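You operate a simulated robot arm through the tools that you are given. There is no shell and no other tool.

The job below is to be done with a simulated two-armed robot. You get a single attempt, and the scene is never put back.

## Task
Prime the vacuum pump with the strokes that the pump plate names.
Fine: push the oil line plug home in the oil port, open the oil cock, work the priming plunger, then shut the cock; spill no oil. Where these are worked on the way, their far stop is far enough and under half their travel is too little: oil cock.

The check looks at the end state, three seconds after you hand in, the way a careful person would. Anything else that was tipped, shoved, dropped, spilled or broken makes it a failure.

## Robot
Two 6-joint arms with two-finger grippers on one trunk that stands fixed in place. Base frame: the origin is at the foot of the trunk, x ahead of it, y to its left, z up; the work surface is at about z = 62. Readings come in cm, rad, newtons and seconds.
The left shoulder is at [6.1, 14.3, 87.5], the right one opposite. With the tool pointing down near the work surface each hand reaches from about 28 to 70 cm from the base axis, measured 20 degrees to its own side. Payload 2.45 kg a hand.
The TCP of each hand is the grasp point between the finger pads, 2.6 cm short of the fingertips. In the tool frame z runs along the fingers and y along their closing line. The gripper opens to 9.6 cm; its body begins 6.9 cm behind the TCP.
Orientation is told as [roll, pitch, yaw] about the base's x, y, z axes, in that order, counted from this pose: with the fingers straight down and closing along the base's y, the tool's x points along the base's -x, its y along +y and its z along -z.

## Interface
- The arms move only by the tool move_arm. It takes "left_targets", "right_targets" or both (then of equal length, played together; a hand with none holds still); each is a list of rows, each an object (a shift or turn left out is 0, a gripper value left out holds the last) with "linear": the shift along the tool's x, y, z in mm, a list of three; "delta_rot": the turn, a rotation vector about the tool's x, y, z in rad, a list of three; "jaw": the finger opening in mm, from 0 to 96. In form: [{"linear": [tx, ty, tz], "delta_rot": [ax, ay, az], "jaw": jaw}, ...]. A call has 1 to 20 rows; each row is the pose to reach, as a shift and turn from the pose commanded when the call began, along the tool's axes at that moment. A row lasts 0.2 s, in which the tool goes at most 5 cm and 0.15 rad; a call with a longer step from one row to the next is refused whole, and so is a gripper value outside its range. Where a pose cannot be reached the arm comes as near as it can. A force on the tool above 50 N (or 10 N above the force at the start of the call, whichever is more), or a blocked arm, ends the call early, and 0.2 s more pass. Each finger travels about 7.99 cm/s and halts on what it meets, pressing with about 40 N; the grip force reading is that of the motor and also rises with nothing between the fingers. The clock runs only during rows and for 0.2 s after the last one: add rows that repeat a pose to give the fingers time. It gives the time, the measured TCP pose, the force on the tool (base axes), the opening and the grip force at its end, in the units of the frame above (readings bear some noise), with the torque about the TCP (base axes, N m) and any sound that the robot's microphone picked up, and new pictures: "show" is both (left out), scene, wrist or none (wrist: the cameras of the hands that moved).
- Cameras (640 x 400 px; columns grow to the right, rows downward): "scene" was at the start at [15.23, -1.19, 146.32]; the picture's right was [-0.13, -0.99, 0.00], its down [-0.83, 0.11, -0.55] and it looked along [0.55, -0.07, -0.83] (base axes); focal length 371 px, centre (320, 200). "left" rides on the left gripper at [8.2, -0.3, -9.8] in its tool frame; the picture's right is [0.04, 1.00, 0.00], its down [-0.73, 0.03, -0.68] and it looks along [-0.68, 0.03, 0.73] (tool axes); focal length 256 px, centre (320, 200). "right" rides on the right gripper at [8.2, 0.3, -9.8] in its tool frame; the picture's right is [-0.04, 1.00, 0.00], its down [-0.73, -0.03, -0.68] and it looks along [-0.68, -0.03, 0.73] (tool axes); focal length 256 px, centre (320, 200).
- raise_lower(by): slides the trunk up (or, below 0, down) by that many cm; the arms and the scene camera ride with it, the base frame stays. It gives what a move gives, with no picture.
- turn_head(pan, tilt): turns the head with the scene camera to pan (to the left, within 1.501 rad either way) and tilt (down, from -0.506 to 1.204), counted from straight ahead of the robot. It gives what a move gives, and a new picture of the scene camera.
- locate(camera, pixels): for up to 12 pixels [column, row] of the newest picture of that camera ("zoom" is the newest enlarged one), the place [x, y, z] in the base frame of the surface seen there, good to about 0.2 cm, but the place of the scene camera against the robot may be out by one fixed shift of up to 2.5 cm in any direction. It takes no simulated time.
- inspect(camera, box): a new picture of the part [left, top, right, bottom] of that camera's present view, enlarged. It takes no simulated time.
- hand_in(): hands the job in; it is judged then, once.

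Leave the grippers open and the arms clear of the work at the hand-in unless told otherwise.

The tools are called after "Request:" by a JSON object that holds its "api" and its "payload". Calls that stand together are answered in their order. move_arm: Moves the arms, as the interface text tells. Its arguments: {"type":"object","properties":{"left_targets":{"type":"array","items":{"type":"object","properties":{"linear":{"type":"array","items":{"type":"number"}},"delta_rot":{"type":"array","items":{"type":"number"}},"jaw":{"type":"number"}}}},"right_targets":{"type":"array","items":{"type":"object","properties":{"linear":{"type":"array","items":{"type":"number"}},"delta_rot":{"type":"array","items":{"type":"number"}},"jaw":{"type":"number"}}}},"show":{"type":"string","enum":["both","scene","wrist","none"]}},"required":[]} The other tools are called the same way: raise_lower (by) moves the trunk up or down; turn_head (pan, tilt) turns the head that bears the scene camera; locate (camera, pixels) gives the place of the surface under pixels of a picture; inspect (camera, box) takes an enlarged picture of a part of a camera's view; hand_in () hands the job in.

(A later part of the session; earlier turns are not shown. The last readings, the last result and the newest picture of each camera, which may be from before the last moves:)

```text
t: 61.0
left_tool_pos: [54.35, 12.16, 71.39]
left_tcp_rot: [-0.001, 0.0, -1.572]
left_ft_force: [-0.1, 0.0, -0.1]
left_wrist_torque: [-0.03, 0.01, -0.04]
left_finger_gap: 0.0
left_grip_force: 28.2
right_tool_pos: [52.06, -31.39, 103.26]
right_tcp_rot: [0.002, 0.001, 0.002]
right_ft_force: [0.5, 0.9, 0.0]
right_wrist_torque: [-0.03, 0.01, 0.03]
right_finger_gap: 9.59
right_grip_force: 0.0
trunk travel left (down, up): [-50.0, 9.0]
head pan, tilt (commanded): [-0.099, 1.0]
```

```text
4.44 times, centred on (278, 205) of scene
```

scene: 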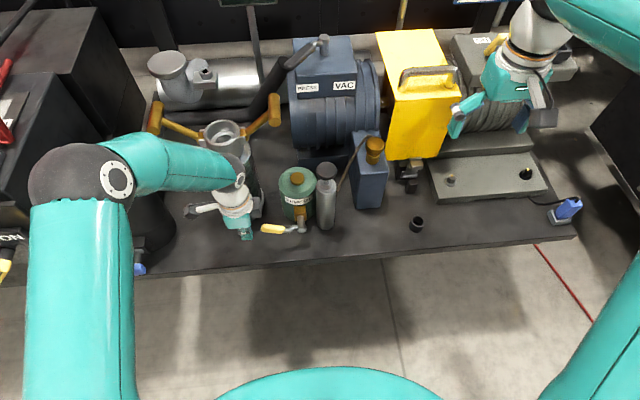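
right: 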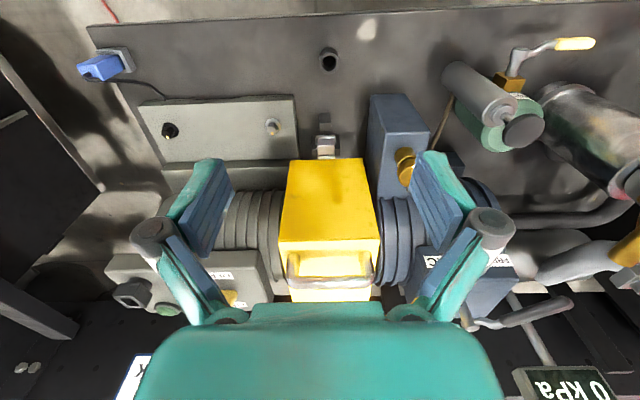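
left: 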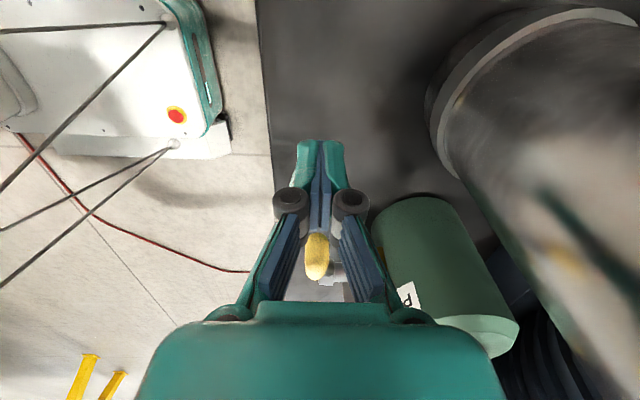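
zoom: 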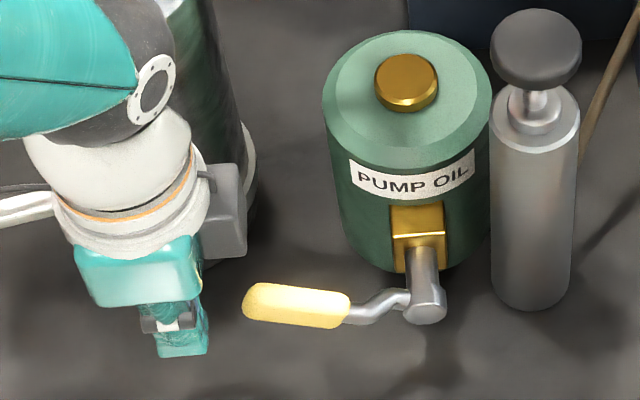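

The closed fingers stand beside the lever tip. I'll push −y while rising along the lever's arc, first to about 60°.

Request:
{"api": "move_arm", "payload": {"left_targets": [{"linear": [-12, 0, 0]}, {"linear": [-22, 0, 0]}, {"linear": [-28, 0, -4]}, {"linear": [-32.5, 0, -11]}, {"linear": [-36.6, 0, -18]}, {"linear": [-42, 0, -25]}, {"linear": [-47.5, 0, -31]}, {"linear": [-54, 0, -37]}, {"linear": [-60.6, 0, -42]}, {"linear": [-60.6, 0, -42]}], "show": "both"}}

Request:
{"api": "inspect", "payload": {"camera": "left", "box": [240, 120, 400, 280]}}

Request:
{"api": "inspect", "payload": {"camera": "scene", "box": [240, 160, 336, 250]}}

```text
t: 63.2
left_tool_pos: [54.45, 6.31, 75.96]
left_tcp_rot: [-0.001, 0.0, -1.571]
left_ft_force: [0.3, -0.3, 0.6]
left_wrist_torque: [0.01, 0.01, 0.01]
left_finger_gap: 0.0
left_grip_force: 28.5
right_tool_pos: [52.02, -31.4, 103.24]
right_tcp_rot: [0.0, -0.001, -0.001]
right_ft_force: [0.0, -0.6, -0.6]
right_wrist_torque: [0.02, 0.03, -0.02]
right_finger_gap: 9.59
right_grip_force: 0.1
trunk travel left (down, up): [-50.0, 9.0]
head pan, tilt (commanded): [-0.099, 1.0]
```

scene: 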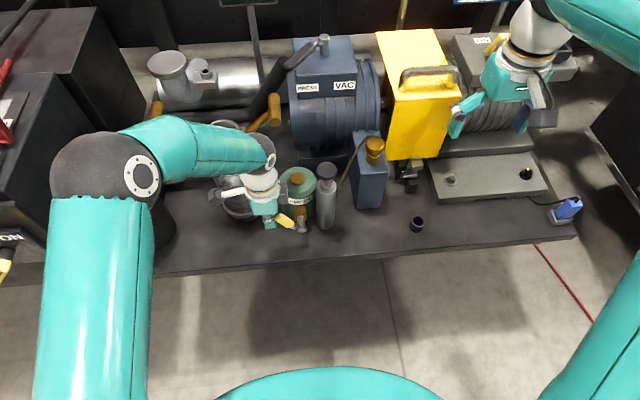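
left: 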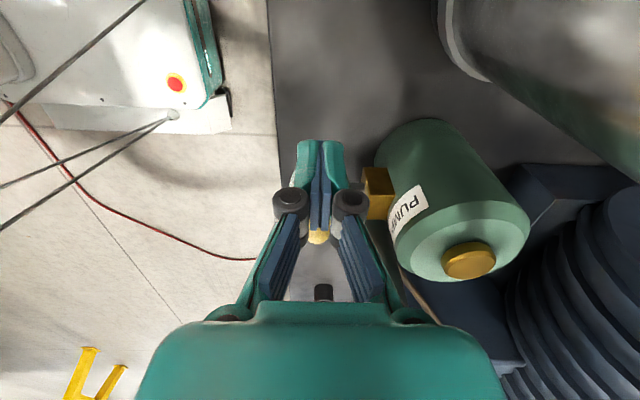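

```text
2.50 times, centred on (320, 200) of left
```

zoom: 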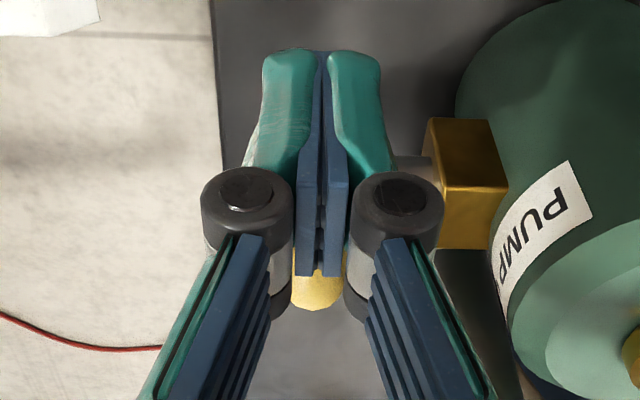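

```text
4.44 times, centred on (288, 205) of scene
```

zoom: 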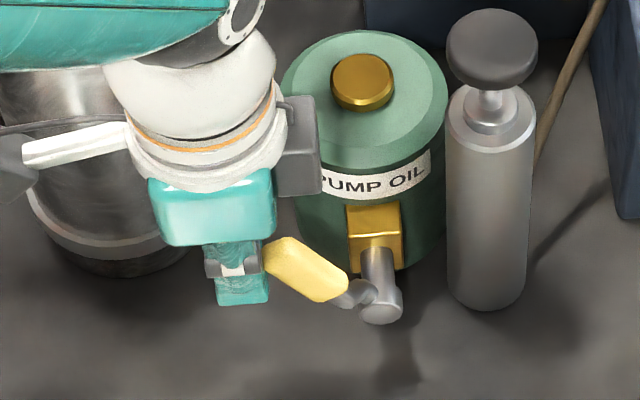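

The lever is at about 60° with little force. Continuing to the far stop.

Request:
{"api": "move_arm", "payload": {"left_targets": [{"linear": [-7, 0, -4]}, {"linear": [-14.6, 0, -8]}, {"linear": [-22, 0, -11]}, {"linear": [-30.4, 0, -13]}, {"linear": [-37, 0, -15]}, {"linear": [-42, 0, -16]}, {"linear": [-46, 0, -16]}, {"linear": [-46, 0, -16]}], "show": "both"}}

Request:
{"api": "inspect", "payload": {"camera": "scene", "box": [240, 160, 336, 250]}}

Request:
{"api": "inspect", "payload": {"camera": "right", "box": [430, 20, 590, 150]}}

```text
t: 65.0
left_tool_pos: [54.44, 1.88, 77.72]
left_tcp_rot: [0.0, 0.0, -1.571]
left_ft_force: [0.4, 7.5, 2.4]
left_wrist_torque: [0.16, 0.04, 0.05]
left_finger_gap: 0.59
left_grip_force: 28.9
right_tool_pos: [52.12, -31.4, 103.3]
right_tcp_rot: [-0.001, -0.001, 0.0]
right_ft_force: [0.6, 0.0, -0.3]
right_wrist_torque: [-0.04, 0.0, -0.01]
right_finger_gap: 9.61
right_grip_force: 0.0
trunk travel left (down, up): [-50.0, 9.0]
head pan, tilt (commanded): [-0.099, 1.0]
```

scene: 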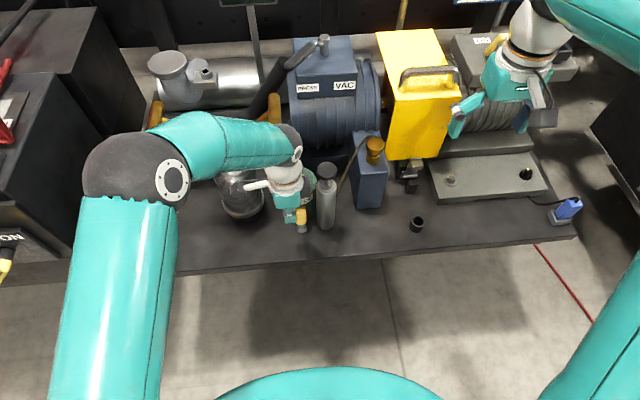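
left: 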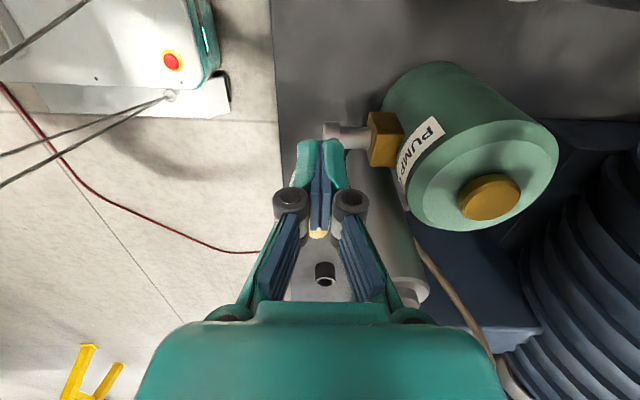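

```text
4.44 times, centred on (288, 205) of scene
```

zoom: 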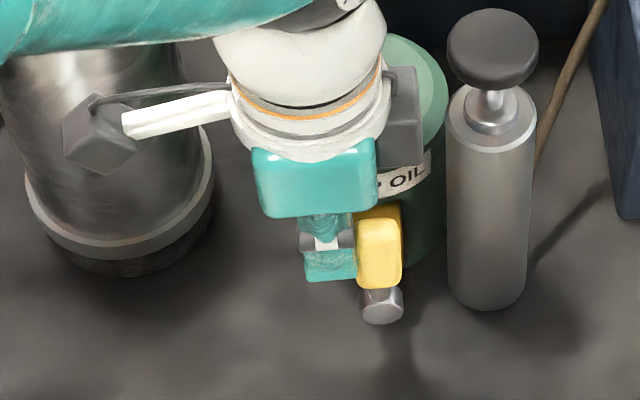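

```text
3.08 times, centred on (510, 85) of right
```

zoom: 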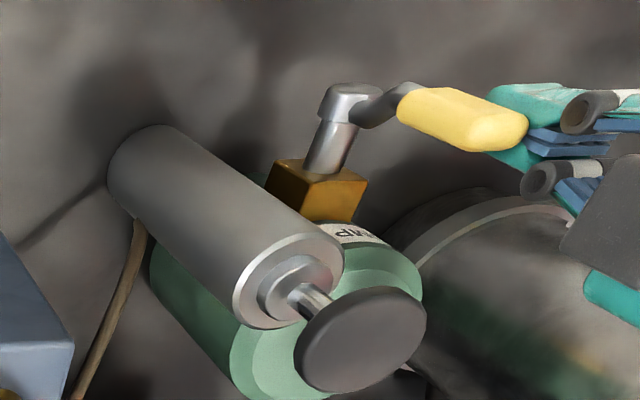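

The lever is near vertical with 7.5 N of resistance. I'll push a little more to check that this is the stop.

Request:
{"api": "move_arm", "payload": {"left_targets": [{"linear": [-2, 0, 0]}, {"linear": [-4, 0, 0]}, {"linear": [-4, 0, 0]}], "show": "none"}}

Request:
{"api": "inspect", "payload": {"camera": "right", "box": [430, 20, 590, 150]}}

Request:
{"api": "locate", "payload": {"camera": "right", "pixels": [[540, 62], [550, 63], [560, 66], [570, 68], [575, 64], [530, 52]]}}

```text
t: 65.8
left_tool_pos: [54.39, 1.58, 77.56]
left_tcp_rot: [-0.002, 0.002, -1.571]
left_ft_force: [3.2, 35.1, 3.3]
left_wrist_torque: [0.79, -0.07, 0.03]
left_finger_gap: 0.61
left_grip_force: 28.2
right_tool_pos: [52.18, -31.17, 103.37]
right_tcp_rot: [-0.003, 0.0, -0.001]
right_ft_force: [-0.6, -0.3, 0.2]
right_wrist_torque: [0.0, 0.01, 0.03]
right_finger_gap: 9.62
right_grip_force: 0.2
trunk travel left (down, up): [-50.0, 9.0]
head pan, tilt (commanded): [-0.099, 1.0]
```

```text
3.08 times, centred on (510, 85) of right
```

zoom: 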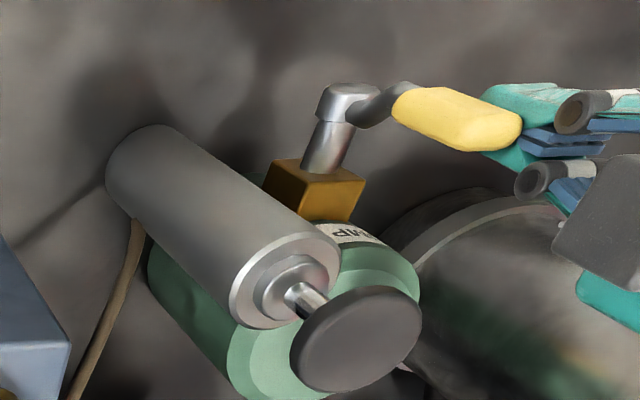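

```text
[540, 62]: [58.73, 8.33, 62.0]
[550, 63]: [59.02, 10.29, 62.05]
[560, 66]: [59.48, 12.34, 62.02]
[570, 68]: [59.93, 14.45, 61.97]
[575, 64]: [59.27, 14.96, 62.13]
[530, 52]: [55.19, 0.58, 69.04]
```

35 N over 4 mm with no give: the cock is at its far stop, fully open. I'll back off, rise clear of the lever, and bring the left hand above the plunger knob.

Request:
{"api": "move_arm", "payload": {"left_targets": [{"linear": [6, 0, 0]}, {"linear": [14, 0, -20]}, {"linear": [14, 0, -60]}, {"linear": [14, 0, -100]}, {"linear": [10, 0, -140]}, {"linear": [0, 10, -165]}, {"linear": [-25, 25, -175]}, {"linear": [-50, 40, -175]}, {"linear": [-70, 50, -175], "jaw": 40}, {"linear": [-78, 54, -175], "jaw": 64}, {"linear": [-78, 54, -175], "jaw": 64}, {"linear": [-78, 54, -175], "jaw": 64}], "show": "both"}}

Request:
{"api": "inspect", "payload": {"camera": "scene", "box": [240, 120, 400, 250]}}

Request:
{"api": "inspect", "payload": {"camera": "right", "box": [430, 20, 590, 150]}}

```text
t: 68.4
left_tool_pos: [59.65, -6.72, 95.06]
left_tcp_rot: [-0.002, 0.0, -1.571]
left_ft_force: [0.3, 0.3, -0.2]
left_wrist_torque: [0.0, 0.02, 0.01]
left_finger_gap: 6.41
left_grip_force: 0.0
right_tool_pos: [52.1, -31.52, 103.3]
right_tcp_rot: [0.001, 0.0, 0.001]
right_ft_force: [0.1, 0.9, -0.2]
right_wrist_torque: [0.0, 0.01, 0.0]
right_finger_gap: 9.59
right_grip_force: 0.2
trunk travel left (down, up): [-50.0, 9.0]
head pan, tilt (commanded): [-0.099, 1.0]
```

scene: 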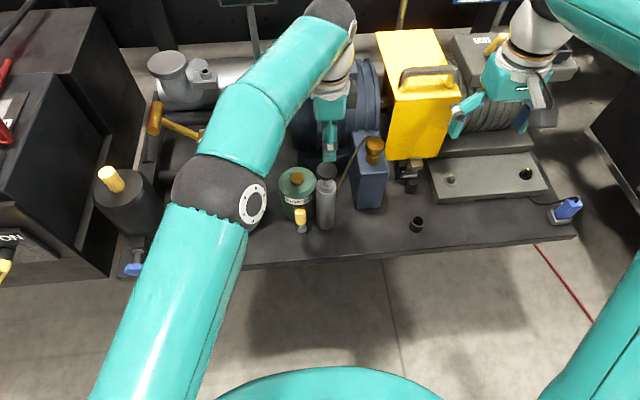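
left: 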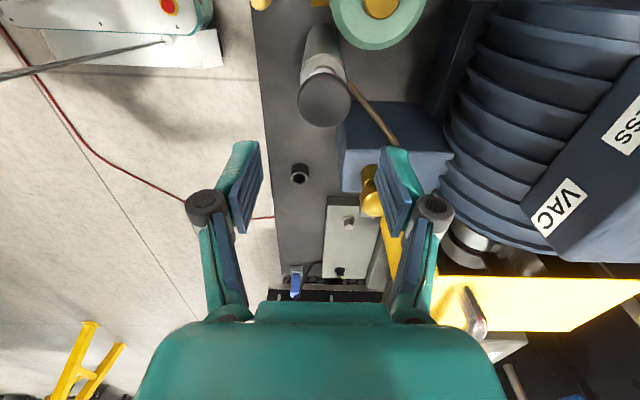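

```text
3.08 times, centred on (320, 185) of scene
```

zoom: 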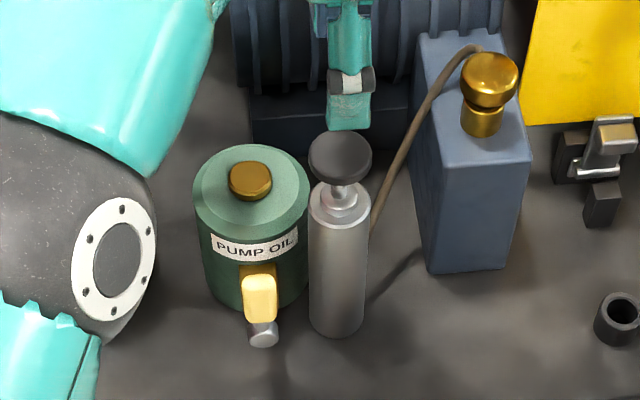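

```text
3.08 times, centred on (510, 85) of right
```

zoom: 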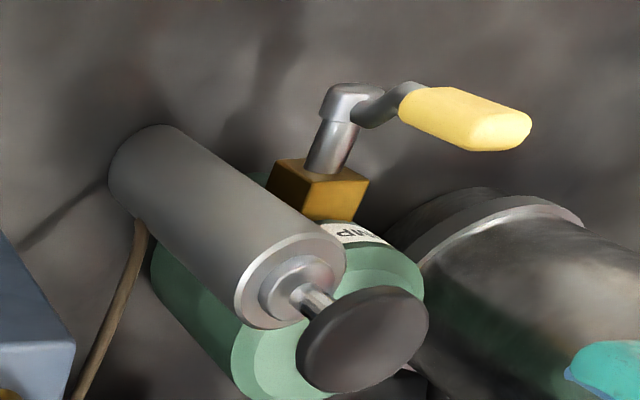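

The cock lever stays upright and open, the plug is still standing, and no oil shows. I'll locate the plunger knob from this view.

Request:
{"api": "inspect", "payload": {"camera": "left", "box": [270, 15, 400, 145]}}

Request:
{"api": "locate", "payload": {"camera": "left", "pixels": [[325, 100], [302, 100], [348, 100], [325, 80], [325, 122], [305, 72], [341, 75], [323, 70], [300, 90], [350, 110], [310, 66], [336, 64]]}}

```text
3.08 times, centred on (335, 80) of left
```

zoom: 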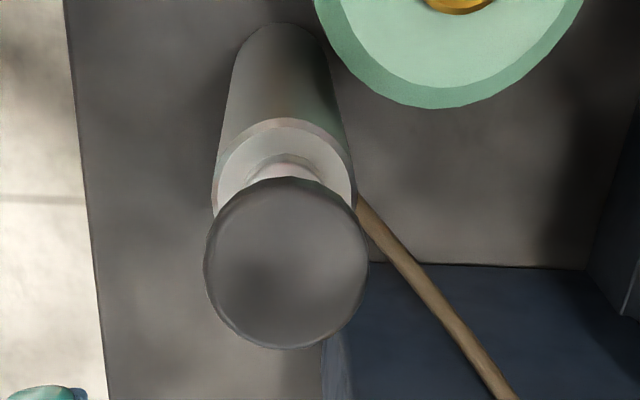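

```text
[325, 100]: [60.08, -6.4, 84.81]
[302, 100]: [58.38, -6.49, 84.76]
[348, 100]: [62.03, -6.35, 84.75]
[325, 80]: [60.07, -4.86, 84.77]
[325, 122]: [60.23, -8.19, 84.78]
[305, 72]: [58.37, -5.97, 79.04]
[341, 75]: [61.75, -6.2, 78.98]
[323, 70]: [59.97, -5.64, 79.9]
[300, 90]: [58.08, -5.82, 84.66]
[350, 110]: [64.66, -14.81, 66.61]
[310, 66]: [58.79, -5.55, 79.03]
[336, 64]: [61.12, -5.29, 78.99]
```

The knob centre is about (60.1, −6.5), its top at z 84.8, and the cylinder top is at z 79. I'll close the fingers, come down onto the knob, and make one full slow stroke to learn whether it springs back.

Request:
{"api": "move_arm", "payload": {"left_targets": [{"linear": [1.5, 4, 0], "jaw": 30}, {"linear": [1.5, 4, 0], "jaw": 0}, {"linear": [1.5, 4, 0], "jaw": 0}, {"linear": [1.5, 4, 30], "jaw": 0}, {"linear": [1.5, 4, 60], "jaw": 0}, {"linear": [1.5, 4, 71], "jaw": 0}, {"linear": [1.5, 4, 71], "jaw": 0}], "show": "both"}}

Request:
{"api": "inspect", "payload": {"camera": "left", "box": [260, 80, 390, 210]}}

```text
t: 70.0
left_tool_pos: [60.08, -6.47, 87.82]
left_tcp_rot: [-0.001, 0.001, -1.569]
left_ft_force: [0.1, -1.0, -0.4]
left_wrist_torque: [-0.02, 0.0, 0.02]
left_finger_gap: 0.02
left_grip_force: 28.4
right_tool_pos: [52.03, -31.33, 103.31]
right_tcp_rot: [0.0, 0.0, 0.0]
right_ft_force: [-0.4, 0.3, -0.5]
right_wrist_torque: [-0.02, -0.02, 0.0]
right_finger_gap: 9.63
right_grip_force: 0.0
trunk travel left (down, up): [-50.0, 9.0]
head pan, tilt (commanded): [-0.099, 1.0]
```

scene: 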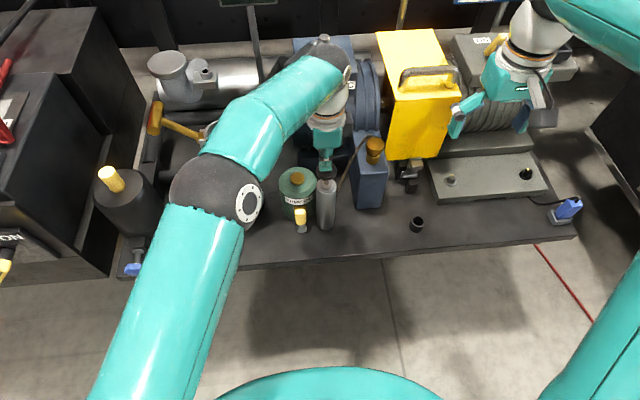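
left: 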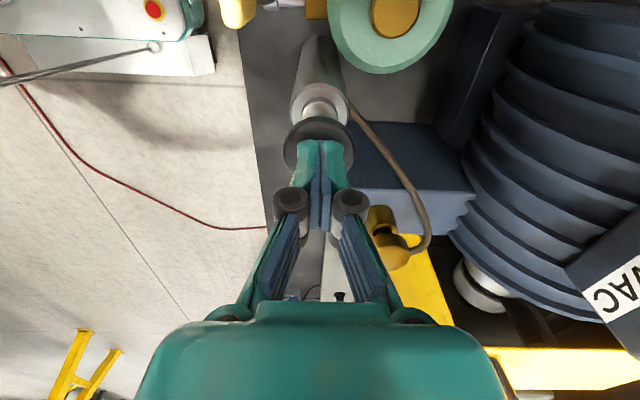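

```text
3.08 times, centred on (325, 145) of left
```

zoom: 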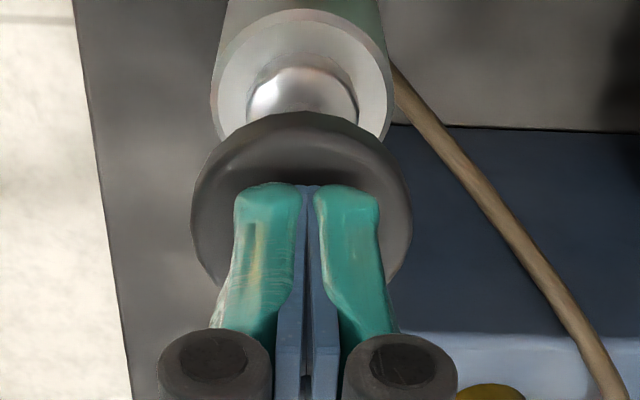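

The fingertips are just above the knob. I'll press down in steps for the first stroke.

Request:
{"api": "move_arm", "payload": {"left_targets": [{"linear": [0, 0, 5]}, {"linear": [0, 0, 9]}, {"linear": [0, 0, 13]}, {"linear": [0, 0, 17]}, {"linear": [0, 0, 17]}], "show": "wrist"}}

```text
t: 71.2
left_tool_pos: [60.29, -6.52, 86.29]
left_tcp_rot: [-0.003, 0.001, -1.571]
left_ft_force: [0.2, -0.4, 0.3]
left_wrist_torque: [-0.02, -0.01, 0.01]
left_finger_gap: 0.61
left_grip_force: 28.4
right_tool_pos: [52.14, -31.47, 103.28]
right_tcp_rot: [0.0, 0.001, 0.0]
right_ft_force: [-0.5, -0.2, 0.3]
right_wrist_torque: [0.01, -0.04, -0.02]
right_finger_gap: 9.59
right_grip_force: 0.0
trunk travel left (down, up): [-50.0, 9.0]
head pan, tilt (commanded): [-0.099, 1.0]
```

left: 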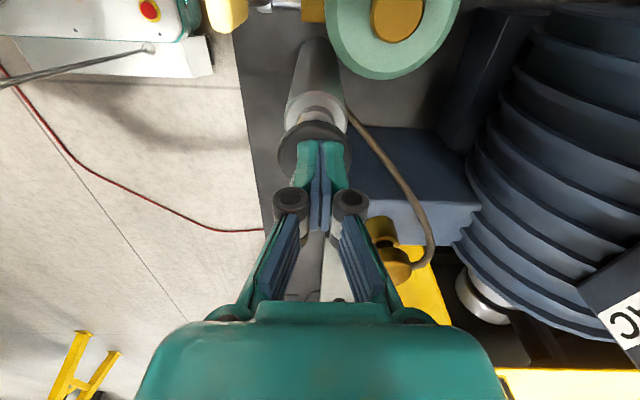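

Little force so far. I'll check whether the knob is going down.

Request:
{"api": "locate", "payload": {"camera": "left", "pixels": [[290, 150], [343, 150], [300, 140], [315, 132], [335, 135], [315, 105], [300, 105], [340, 110]]}}

Request:
{"api": "inspect", "payload": {"camera": "right", "box": [430, 20, 590, 150]}}

```text
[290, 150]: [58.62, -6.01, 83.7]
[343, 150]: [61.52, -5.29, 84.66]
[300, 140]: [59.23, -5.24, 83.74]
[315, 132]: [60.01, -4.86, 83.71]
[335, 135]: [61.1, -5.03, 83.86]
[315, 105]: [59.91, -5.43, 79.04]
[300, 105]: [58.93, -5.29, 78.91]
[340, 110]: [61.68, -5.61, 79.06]
```

```text
3.08 times, centred on (510, 85) of right
```

zoom: 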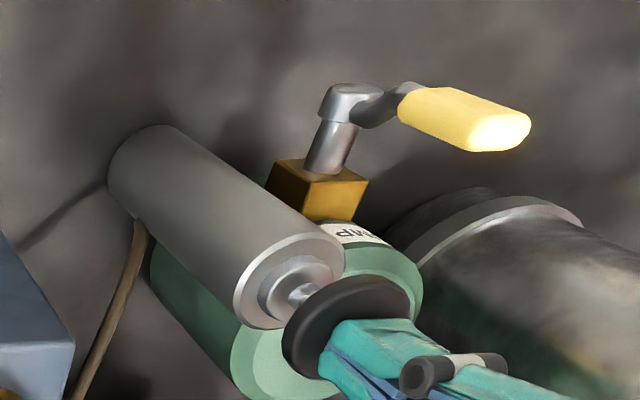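

The knob top is at 83.7, so it has gone down 1.1 cm with almost no force. Continuing the stroke down.

Request:
{"api": "move_arm", "payload": {"left_targets": [{"linear": [0, 0, 5]}, {"linear": [0, 0, 10]}, {"linear": [0, 0, 15]}, {"linear": [0, 0, 18]}, {"linear": [0, 0, 18]}], "show": "wrist"}}

```text
t: 72.4
left_tool_pos: [60.32, -6.49, 84.39]
left_tcp_rot: [-0.001, 0.001, -1.573]
left_ft_force: [-0.8, 0.0, 2.2]
left_wrist_torque: [-0.02, 0.02, 0.01]
left_finger_gap: 0.58
left_grip_force: 28.8
right_tool_pos: [52.02, -31.44, 103.25]
right_tcp_rot: [0.0, 0.001, 0.0]
right_ft_force: [0.5, -0.2, -0.6]
right_wrist_torque: [0.0, 0.01, -0.02]
right_finger_gap: 9.6
right_grip_force: 0.0
trunk travel left (down, up): [-50.0, 9.0]
head pan, tilt (commanded): [-0.099, 1.0]
heard: click
```

left: 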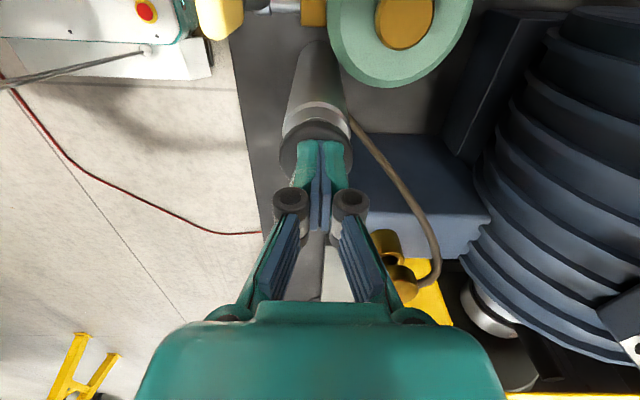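

I heard a click, so the first stroke registered. Now I'll raise the hand slowly and see whether the knob follows by itself.

Request:
{"api": "move_arm", "payload": {"left_targets": [{"linear": [0, 0, -8]}, {"linear": [0, 0, -16]}, {"linear": [0, 0, -24]}, {"linear": [0, 0, -34]}, {"linear": [0, 0, -42]}, {"linear": [0, 0, -42]}], "show": "wrist"}}

Request:
{"api": "locate", "payload": {"camera": "left", "pixels": [[290, 140], [343, 140], [300, 132], [315, 125], [335, 128], [315, 100], [300, 100], [340, 105], [320, 118], [320, 112]]}}

Request:
{"api": "inspect", "payload": {"camera": "right", "box": [430, 20, 590, 150]}}

Request:
{"api": "inspect", "payload": {"camera": "left", "box": [260, 80, 390, 210]}}

```text
t: 73.8
left_tool_pos: [60.21, -6.53, 88.79]
left_tcp_rot: [0.0, 0.0, -1.569]
left_ft_force: [-0.5, 0.6, 0.6]
left_wrist_torque: [-0.01, 0.0, 0.0]
left_finger_gap: 0.0
left_grip_force: 28.5
right_tool_pos: [52.14, -31.41, 103.2]
right_tcp_rot: [0.0, 0.0, 0.0]
right_ft_force: [0.3, -0.9, -0.4]
right_wrist_torque: [0.03, 0.01, -0.01]
right_finger_gap: 9.62
right_grip_force: 0.1
trunk travel left (down, up): [-50.0, 9.0]
head pan, tilt (commanded): [-0.099, 1.0]
```

left: 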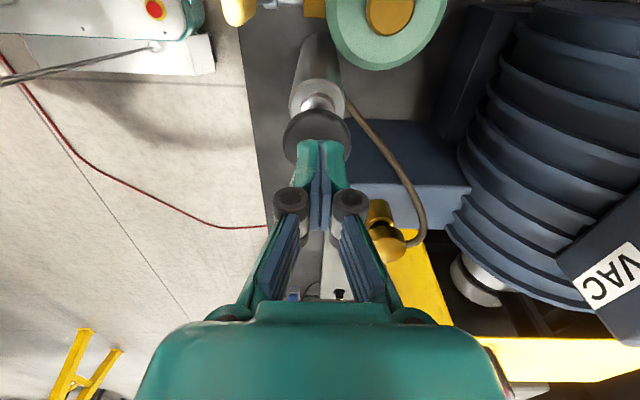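

```text
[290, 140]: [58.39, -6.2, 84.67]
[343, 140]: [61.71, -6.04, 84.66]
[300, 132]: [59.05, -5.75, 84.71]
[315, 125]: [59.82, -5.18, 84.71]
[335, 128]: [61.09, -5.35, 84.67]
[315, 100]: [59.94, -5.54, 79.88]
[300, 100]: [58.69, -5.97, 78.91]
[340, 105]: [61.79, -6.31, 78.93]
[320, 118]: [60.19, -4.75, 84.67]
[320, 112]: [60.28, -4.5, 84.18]
```

```text
3.08 times, centred on (510, 85) of right
```

zoom: 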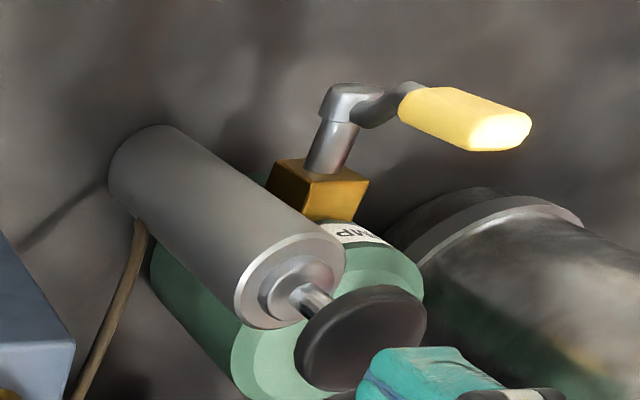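

```text
3.08 times, centred on (325, 145) of left
```

zoom: 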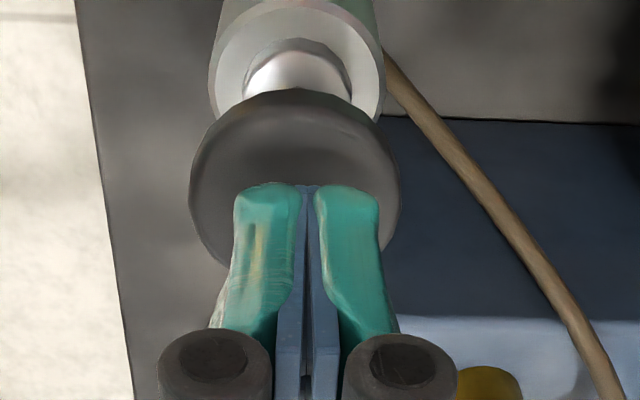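

The knob springs back to 84.7 and each full press gives one click, so stroke 1 of 4 is done. Stroke 2: one full press and release.

Request:
{"api": "move_arm", "payload": {"left_targets": [{"linear": [0, 0, 10]}, {"linear": [0, 0, 18]}, {"linear": [0, 0, 26]}, {"linear": [0, 0, 33]}, {"linear": [0, 0, 40]}, {"linear": [0, 0, 46]}, {"linear": [0, 0, 46]}, {"linear": [0, 0, 38]}, {"linear": [0, 0, 28]}, {"linear": [0, 0, 18]}, {"linear": [0, 0, 8]}, {"linear": [0, 0, 0]}, {"linear": [0, 0, 0]}], "show": "wrist"}}

Request:
{"api": "locate", "payload": {"camera": "left", "pixels": [[290, 140], [343, 140], [315, 125]]}}

Request:
{"api": "inspect", "payload": {"camera": "scene", "box": [240, 120, 400, 250]}}

```text
t: 76.6
left_tool_pos: [60.14, -6.31, 88.7]
left_tcp_rot: [0.001, -0.002, -1.572]
left_ft_force: [-0.7, 0.3, 0.9]
left_wrist_torque: [0.01, -0.01, 0.0]
left_finger_gap: 0.0
left_grip_force: 28.4
right_tool_pos: [52.09, -31.35, 103.3]
right_tcp_rot: [-0.001, 0.0, 0.0]
right_ft_force: [0.1, -0.3, 0.2]
right_wrist_torque: [0.02, -0.02, -0.04]
right_finger_gap: 9.62
right_grip_force: 0.0
trunk travel left (down, up): [-50.0, 9.0]
head pan, tilt (commanded): [-0.099, 1.0]
heard: click
```

left: 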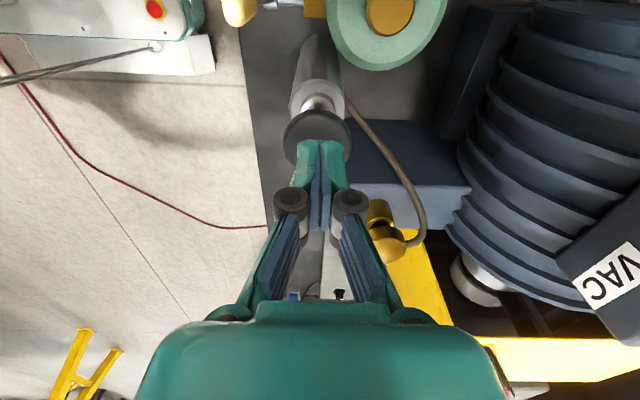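

```text
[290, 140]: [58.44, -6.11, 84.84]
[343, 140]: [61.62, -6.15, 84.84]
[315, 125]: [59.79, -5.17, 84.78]
```

```text
3.08 times, centred on (320, 185) of scene
```

zoom: 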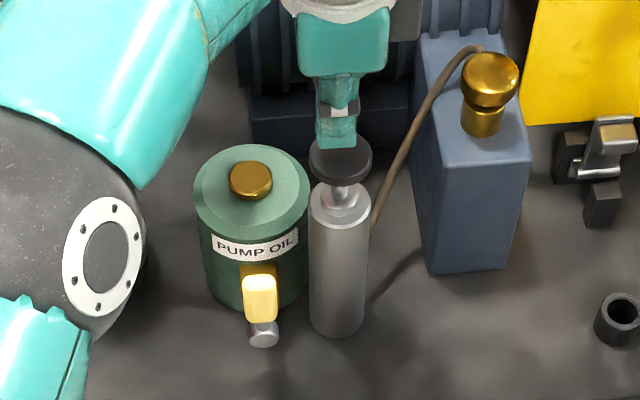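

Click, and the knob is back up: stroke 2 done, with no oil visible. Stroke 3.

Request:
{"api": "move_arm", "payload": {"left_targets": [{"linear": [0, 0, 10]}, {"linear": [0, 0, 18]}, {"linear": [0, 0, 26]}, {"linear": [0, 0, 33]}, {"linear": [0, 0, 40]}, {"linear": [0, 0, 46]}, {"linear": [0, 0, 46]}, {"linear": [0, 0, 38]}, {"linear": [0, 0, 28]}, {"linear": [0, 0, 18]}, {"linear": [0, 0, 8]}, {"linear": [0, 0, 0]}, {"linear": [0, 0, 0]}], "show": "wrist"}}

Request:
{"api": "locate", "payload": {"camera": "left", "pixels": [[290, 140], [343, 140], [315, 125]]}}

```text
t: 79.4
left_tool_pos: [60.16, -6.5, 88.69]
left_tcp_rot: [0.001, -0.002, -1.572]
left_ft_force: [0.1, 0.6, -0.3]
left_wrist_torque: [-0.02, 0.04, 0.02]
left_finger_gap: 0.0
left_grip_force: 28.6
right_tool_pos: [51.99, -31.52, 103.22]
right_tcp_rot: [-0.002, 0.0, -0.001]
right_ft_force: [-0.1, 0.1, 0.3]
right_wrist_torque: [0.04, -0.02, 0.01]
right_finger_gap: 9.61
right_grip_force: 0.1
trunk travel left (down, up): [-50.0, 9.0]
head pan, tilt (commanded): [-0.099, 1.0]
heard: click
```

left: 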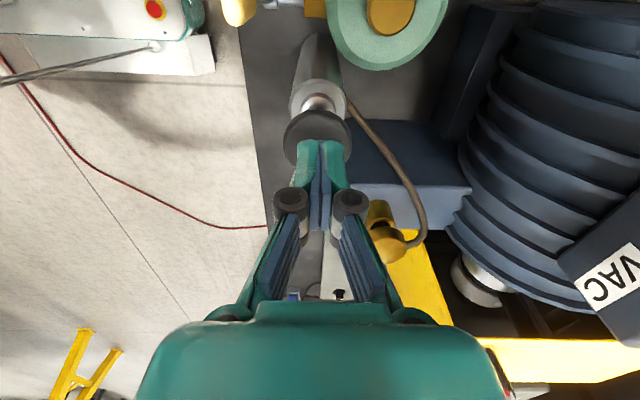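

```text
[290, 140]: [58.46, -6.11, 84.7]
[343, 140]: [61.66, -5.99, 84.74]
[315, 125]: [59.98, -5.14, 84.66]
```

Stroke 3 clicked and the knob is back up. Stroke 4, the last.

Request:
{"api": "move_arm", "payload": {"left_targets": [{"linear": [0, 0, 10]}, {"linear": [0, 0, 18]}, {"linear": [0, 0, 26]}, {"linear": [0, 0, 33]}, {"linear": [0, 0, 40]}, {"linear": [0, 0, 46]}, {"linear": [0, 0, 46]}, {"linear": [0, 0, 38]}, {"linear": [0, 0, 28]}, {"linear": [0, 0, 18]}, {"linear": [0, 0, 8]}, {"linear": [0, 0, 0]}, {"linear": [0, 0, 0]}], "show": "wrist"}}

Request:
{"api": "locate", "payload": {"camera": "left", "pixels": [[290, 140], [343, 140], [315, 125]]}}

Request:
{"api": "inspect", "payload": {"camera": "scene", "box": [240, 120, 400, 250]}}

Request:
{"api": "inspect", "payload": {"camera": "right", "box": [360, 20, 590, 200]}}

```text
t: 82.2
left_tool_pos: [60.36, -6.48, 88.85]
left_tcp_rot: [0.001, 0.001, -1.571]
left_ft_force: [-1.0, 0.6, -0.2]
left_wrist_torque: [-0.03, -0.01, -0.01]
left_finger_gap: 0.0
left_grip_force: 28.8
right_tool_pos: [51.86, -31.42, 103.3]
right_tcp_rot: [0.0, 0.0, 0.0]
right_ft_force: [-0.9, 0.4, 0.4]
right_wrist_torque: [-0.01, -0.01, 0.01]
right_finger_gap: 9.59
right_grip_force: 0.0
trunk travel left (down, up): [-50.0, 9.0]
head pan, tilt (commanded): [-0.099, 1.0]
heard: click
```

left: 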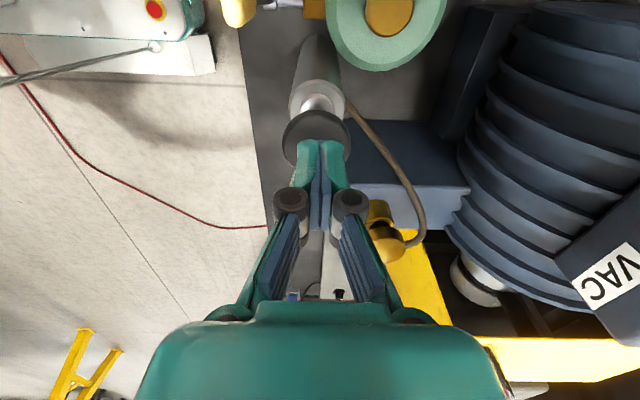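

```text
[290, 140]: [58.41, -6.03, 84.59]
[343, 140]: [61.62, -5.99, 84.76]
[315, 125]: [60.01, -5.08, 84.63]
```

```text
3.08 times, centred on (320, 185) of scene
```

zoom: 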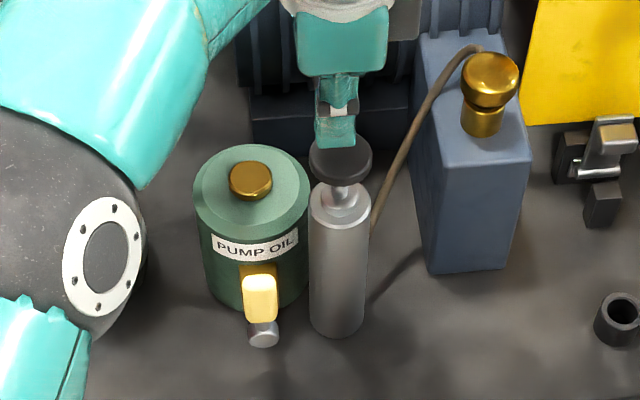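

```text
2.22 times, centred on (475, 110) of right
```

zoom: 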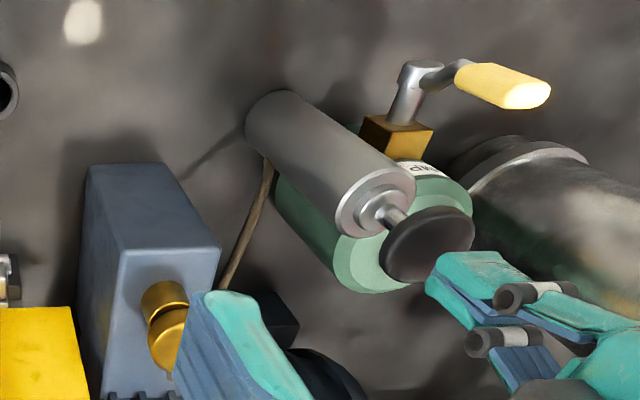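

All four clicks were heard, with no oil visible, so the priming strokes are done. Next I'll shut the cock. The hand will pass near the plunger knob, so I'll check the hand's outline first, including the grey box on its −y side.

Request:
{"api": "inspect", "payload": {"camera": "scene", "box": [270, 60, 400, 190]}}

```text
3.08 times, centred on (335, 125) of scene
```

zoom: 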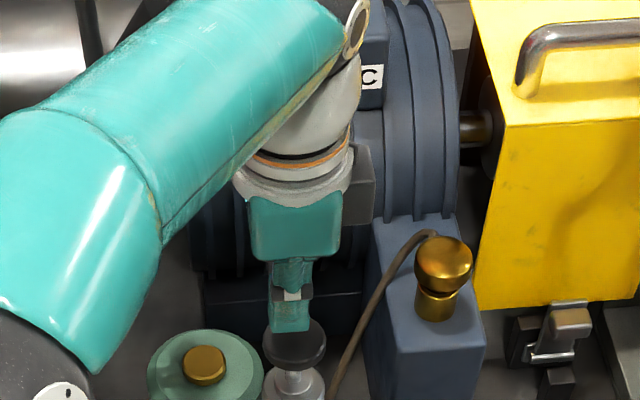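

Request:
{"api": "locate", "payload": {"camera": "zoom", "pixels": [[365, 180], [360, 215], [370, 160], [295, 230], [335, 230], [260, 230], [295, 200], [290, 300], [350, 150], [372, 200], [295, 330], [320, 345]]}}

```text
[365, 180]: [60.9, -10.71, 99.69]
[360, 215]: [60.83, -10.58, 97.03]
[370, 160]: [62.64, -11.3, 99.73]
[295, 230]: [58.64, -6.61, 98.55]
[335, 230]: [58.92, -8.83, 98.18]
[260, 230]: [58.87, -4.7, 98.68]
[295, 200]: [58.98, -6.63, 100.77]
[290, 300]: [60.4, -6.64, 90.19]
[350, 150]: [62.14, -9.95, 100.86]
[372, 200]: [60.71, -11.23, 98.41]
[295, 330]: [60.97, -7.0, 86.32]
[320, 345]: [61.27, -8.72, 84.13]
```

The palm extends about ±3.2 cm in x and ±2.2 cm in y, and the box clears the knob if I keep x≈53.4. I'll rise, move to the −y side of the lever at (53.4, −3.8), and lower with closed fingers.

Request:
{"api": "move_arm", "payload": {"left_targets": [{"linear": [0, 0, -35]}, {"linear": [0, 0, -70]}, {"linear": [10, -25, -70]}, {"linear": [18, -50, -70]}, {"linear": [26, -68, -65]}, {"linear": [26, -68, -30]}, {"linear": [26, -68, 15]}, {"linear": [26, -68, 55]}, {"linear": [26, -68, 80]}, {"linear": [26, -68, 80]}], "show": "both"}}

Request:
{"api": "inspect", "payload": {"camera": "left", "box": [240, 80, 420, 280]}}

Request:
{"api": "inspect", "payload": {"camera": "scene", "box": [250, 120, 380, 250]}}

```text
t: 84.4
left_tool_pos: [53.2, -3.96, 80.5]
left_tcp_rot: [-0.002, 0.002, -1.571]
left_ft_force: [-0.7, 0.3, -0.5]
left_wrist_torque: [0.04, -0.01, 0.0]
left_finger_gap: 0.02
left_grip_force: 28.3
right_tool_pos: [52.04, -31.38, 103.22]
right_tcp_rot: [-0.001, 0.001, -0.001]
right_ft_force: [0.0, 0.3, -0.7]
right_wrist_torque: [-0.01, -0.03, -0.01]
right_finger_gap: 9.59
right_grip_force: 0.0
trunk travel left (down, up): [-50.0, 9.0]
head pan, tilt (commanded): [-0.099, 1.0]
```

scene: 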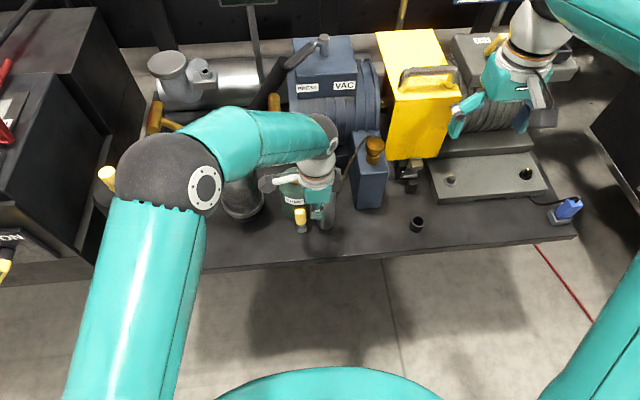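
left: 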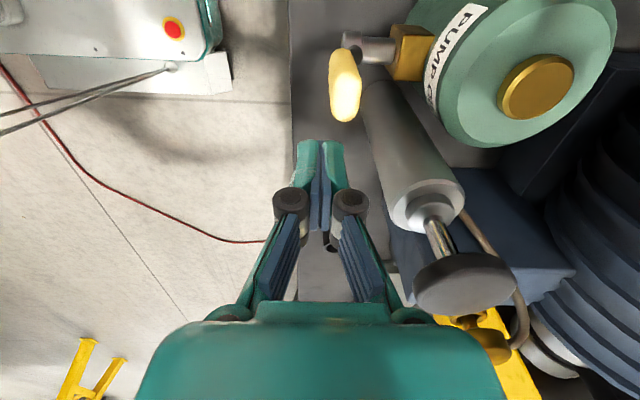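

```text
2.00 times, centred on (330, 180) of left
```

zoom: 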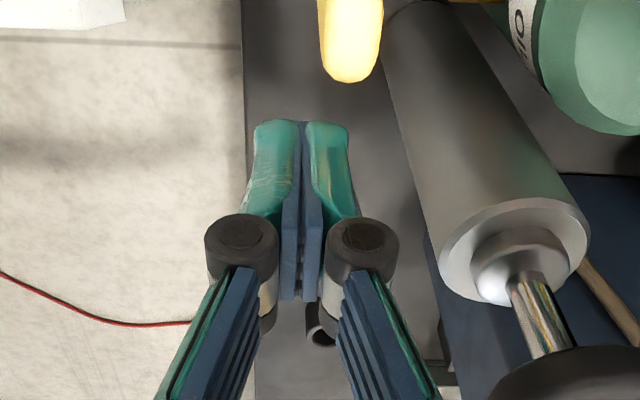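

```text
3.08 times, centred on (315, 185) of scene
```

zoom: 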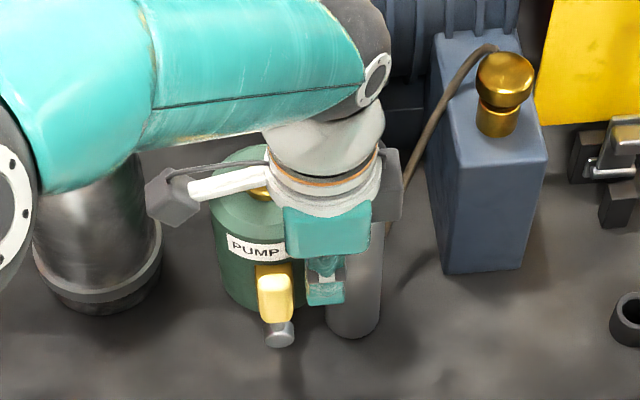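

The lever top is at (345,100) and the fingers stand on its −y side. I'll shift +0.5 cm in x, lower to z≈75.5, then push the lever over towards +y.

Request:
{"api": "move_arm", "payload": {"left_targets": [{"linear": [0, 5, 20]}, {"linear": [0, 5, 40]}, {"linear": [0, 5, 50]}, {"linear": [8, 5, 50]}, {"linear": [15, 5, 50]}, {"linear": [22, 5, 50]}, {"linear": [30, 5, 50]}, {"linear": [38, 5, 50]}, {"linear": [38, 5, 50]}], "show": "both"}}

Request:
{"api": "inspect", "payload": {"camera": "left", "box": [240, 80, 420, 280]}}

Request:
{"api": "inspect", "payload": {"camera": "scene", "box": [240, 140, 350, 250]}}

```text
t: 86.4
left_tool_pos: [53.83, -0.02, 75.63]
left_tcp_rot: [-0.004, -0.001, -1.57]
left_ft_force: [-0.6, 0.2, -0.3]
left_wrist_torque: [0.0, 0.0, 0.01]
left_finger_gap: 0.02
left_grip_force: 28.3
right_tool_pos: [52.03, -31.41, 103.16]
right_tcp_rot: [0.001, -0.001, 0.0]
right_ft_force: [-0.1, -0.7, 0.3]
right_wrist_torque: [0.02, 0.03, -0.02]
right_finger_gap: 9.58
right_grip_force: 0.1
trunk travel left (down, up): [-50.0, 9.0]
head pan, tilt (commanded): [-0.099, 1.0]
```

scene: 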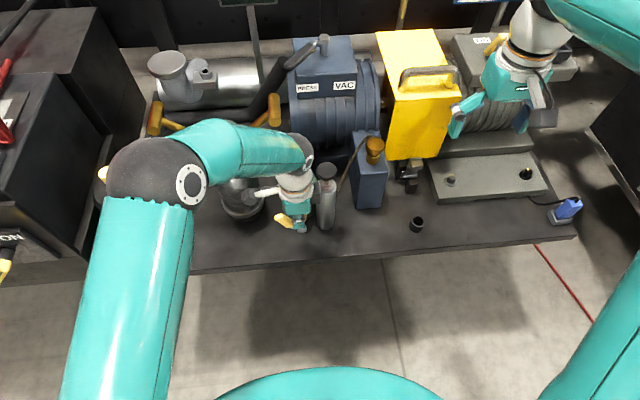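
left: 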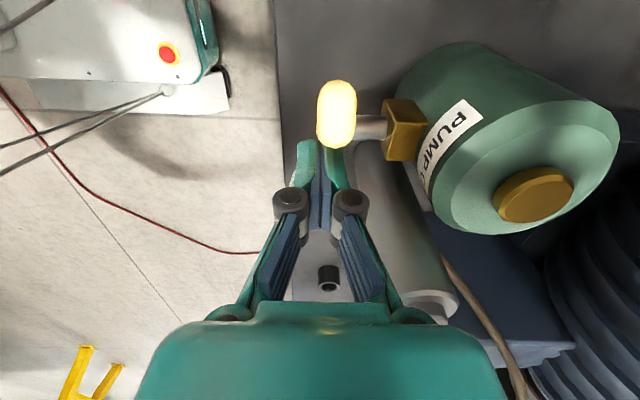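

```text
2.00 times, centred on (330, 180) of left
```

zoom: 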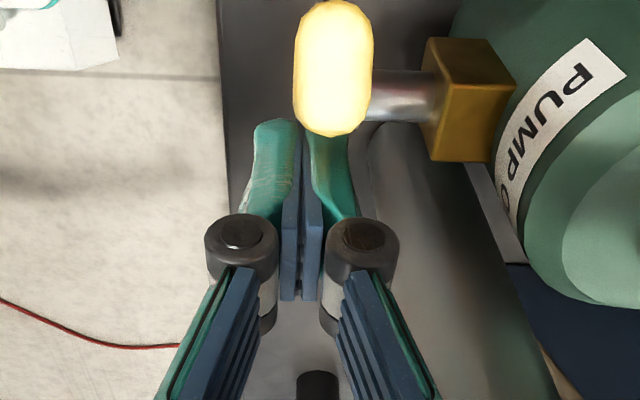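

```text
3.64 times, centred on (295, 195) of scene
```

zoom: 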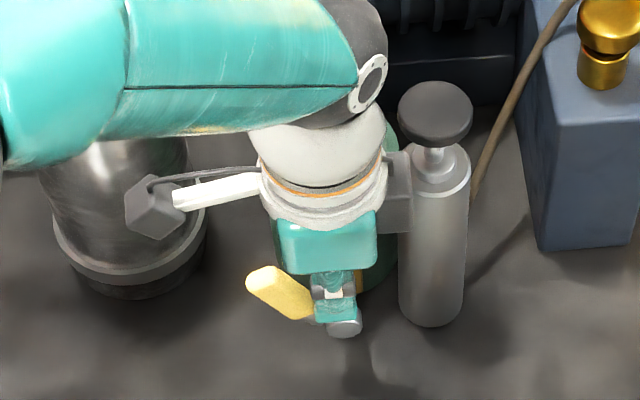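

The lever is leaning over to about 60°. I'll keep pushing +y and then downward along its arc.

Request:
{"api": "move_arm", "payload": {"left_targets": [{"linear": [8, 0, 0]}, {"linear": [16, 0, 0]}, {"linear": [24, 0, 0]}, {"linear": [30, 0, 2]}, {"linear": [36, 0, 7]}, {"linear": [42, 0, 13]}, {"linear": [48, 0, 19]}, {"linear": [53, 0, 25]}, {"linear": [53, 0, 25]}], "show": "both"}}

Request:
{"api": "inspect", "payload": {"camera": "left", "box": [240, 80, 420, 280]}}

Request:
{"api": "inspect", "payload": {"camera": "scene", "box": [240, 140, 350, 250]}}

```text
t: 88.4
left_tool_pos: [53.91, 5.31, 73.19]
left_tcp_rot: [0.0, 0.0, -1.571]
left_ft_force: [0.4, -0.8, 0.2]
left_wrist_torque: [-0.02, 0.0, 0.0]
left_finger_gap: 0.0
left_grip_force: 28.5
right_tool_pos: [52.14, -31.43, 103.26]
right_tcp_rot: [0.001, 0.0, 0.001]
right_ft_force: [0.4, 0.6, -0.2]
right_wrist_torque: [0.0, 0.02, 0.0]
right_finger_gap: 9.58
right_grip_force: 0.2
trunk travel left (down, up): [-50.0, 9.0]
head pan, tilt (commanded): [-0.099, 1.0]
```

scene: 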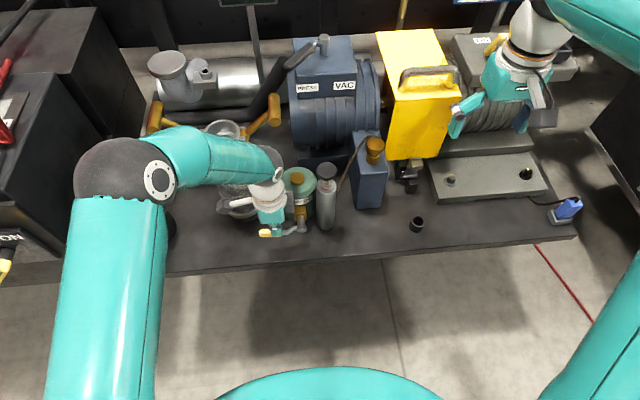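
left: 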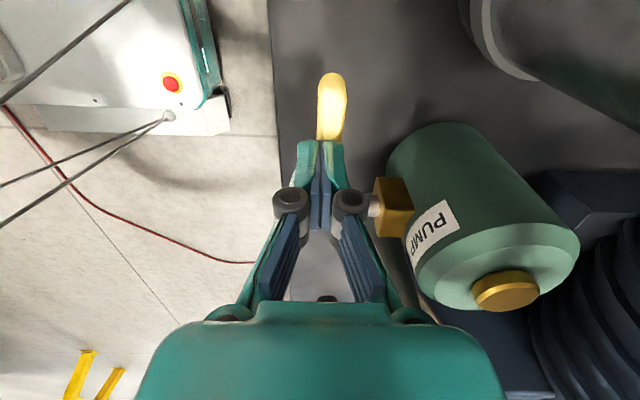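

```text
2.00 times, centred on (330, 180) of left
```

zoom: 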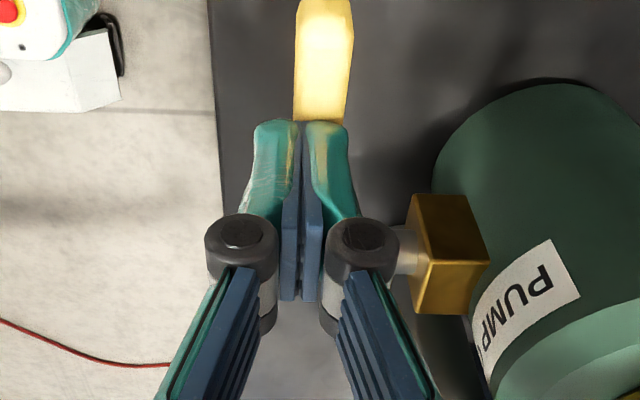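

```text
3.64 times, centred on (295, 195) of scene
```

zoom: 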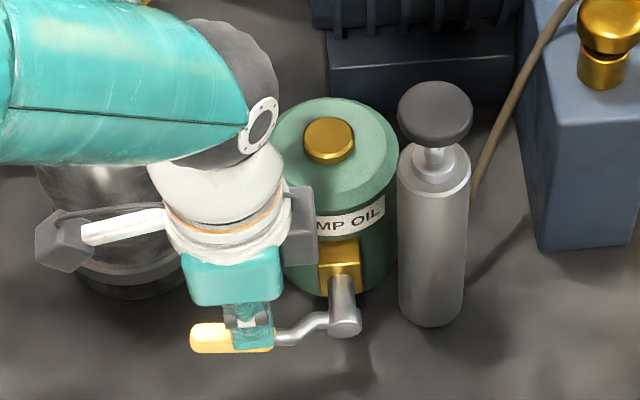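

The lever is nearly flat. I'll move out to y≈6.5 and press down until it meets its shut stop.

Request:
{"api": "move_arm", "payload": {"left_targets": [{"linear": [6, 3, 0]}, {"linear": [12, 3, 0]}, {"linear": [12, 3, 5]}, {"linear": [12, 3, 9]}, {"linear": [12, 3, 9]}], "show": "wrist"}}

Request:
{"api": "locate", "payload": {"camera": "left", "pixels": [[332, 85], [332, 95], [330, 110], [330, 125], [330, 138]]}}

```text
t: 89.6
left_tool_pos: [54.16, 6.26, 72.16]
left_tcp_rot: [0.0, 0.001, -1.57]
left_ft_force: [-0.2, 0.6, -0.5]
left_wrist_torque: [0.01, 0.0, 0.03]
left_finger_gap: 0.01
left_grip_force: 28.7
right_tool_pos: [52.1, -31.48, 103.21]
right_tcp_rot: [-0.001, 0.0, 0.001]
right_ft_force: [0.1, 0.7, -0.5]
right_wrist_torque: [0.0, -0.01, 0.0]
right_finger_gap: 9.62
right_grip_force: 0.1
trunk travel left (down, up): [-50.0, 9.0]
head pan, tilt (commanded): [-0.099, 1.0]
```

left: 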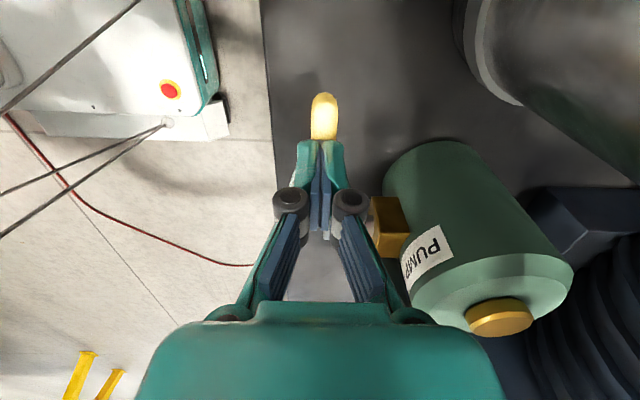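

```text
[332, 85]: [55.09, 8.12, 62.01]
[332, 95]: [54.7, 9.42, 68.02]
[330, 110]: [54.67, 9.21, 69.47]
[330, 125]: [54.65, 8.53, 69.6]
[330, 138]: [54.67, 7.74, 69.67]
```

The lever's top is at z≈69.6, the same as at the start. I'll press a little more to make sure it's hard against the shut stop.

Request:
{"api": "move_arm", "payload": {"left_targets": [{"linear": [0, 0, 2]}, {"linear": [0, 0, 4]}, {"linear": [0, 0, 4]}], "show": "none"}}

```text
t: 90.4
left_tool_pos: [54.3, 6.58, 71.97]
left_tcp_rot: [0.002, -0.001, -1.571]
left_ft_force: [-3.1, -3.4, 16.2]
left_wrist_torque: [-0.31, 0.06, -0.08]
left_finger_gap: 0.64
left_grip_force: 28.7
right_tool_pos: [51.9, -31.55, 103.35]
right_tcp_rot: [0.001, 0.001, 0.001]
right_ft_force: [-0.7, -0.7, -0.7]
right_wrist_torque: [0.01, 0.02, 0.02]
right_finger_gap: 9.58
right_grip_force: 0.0
trunk travel left (down, up): [-50.0, 9.0]
head pan, tilt (commanded): [-0.099, 1.0]
```

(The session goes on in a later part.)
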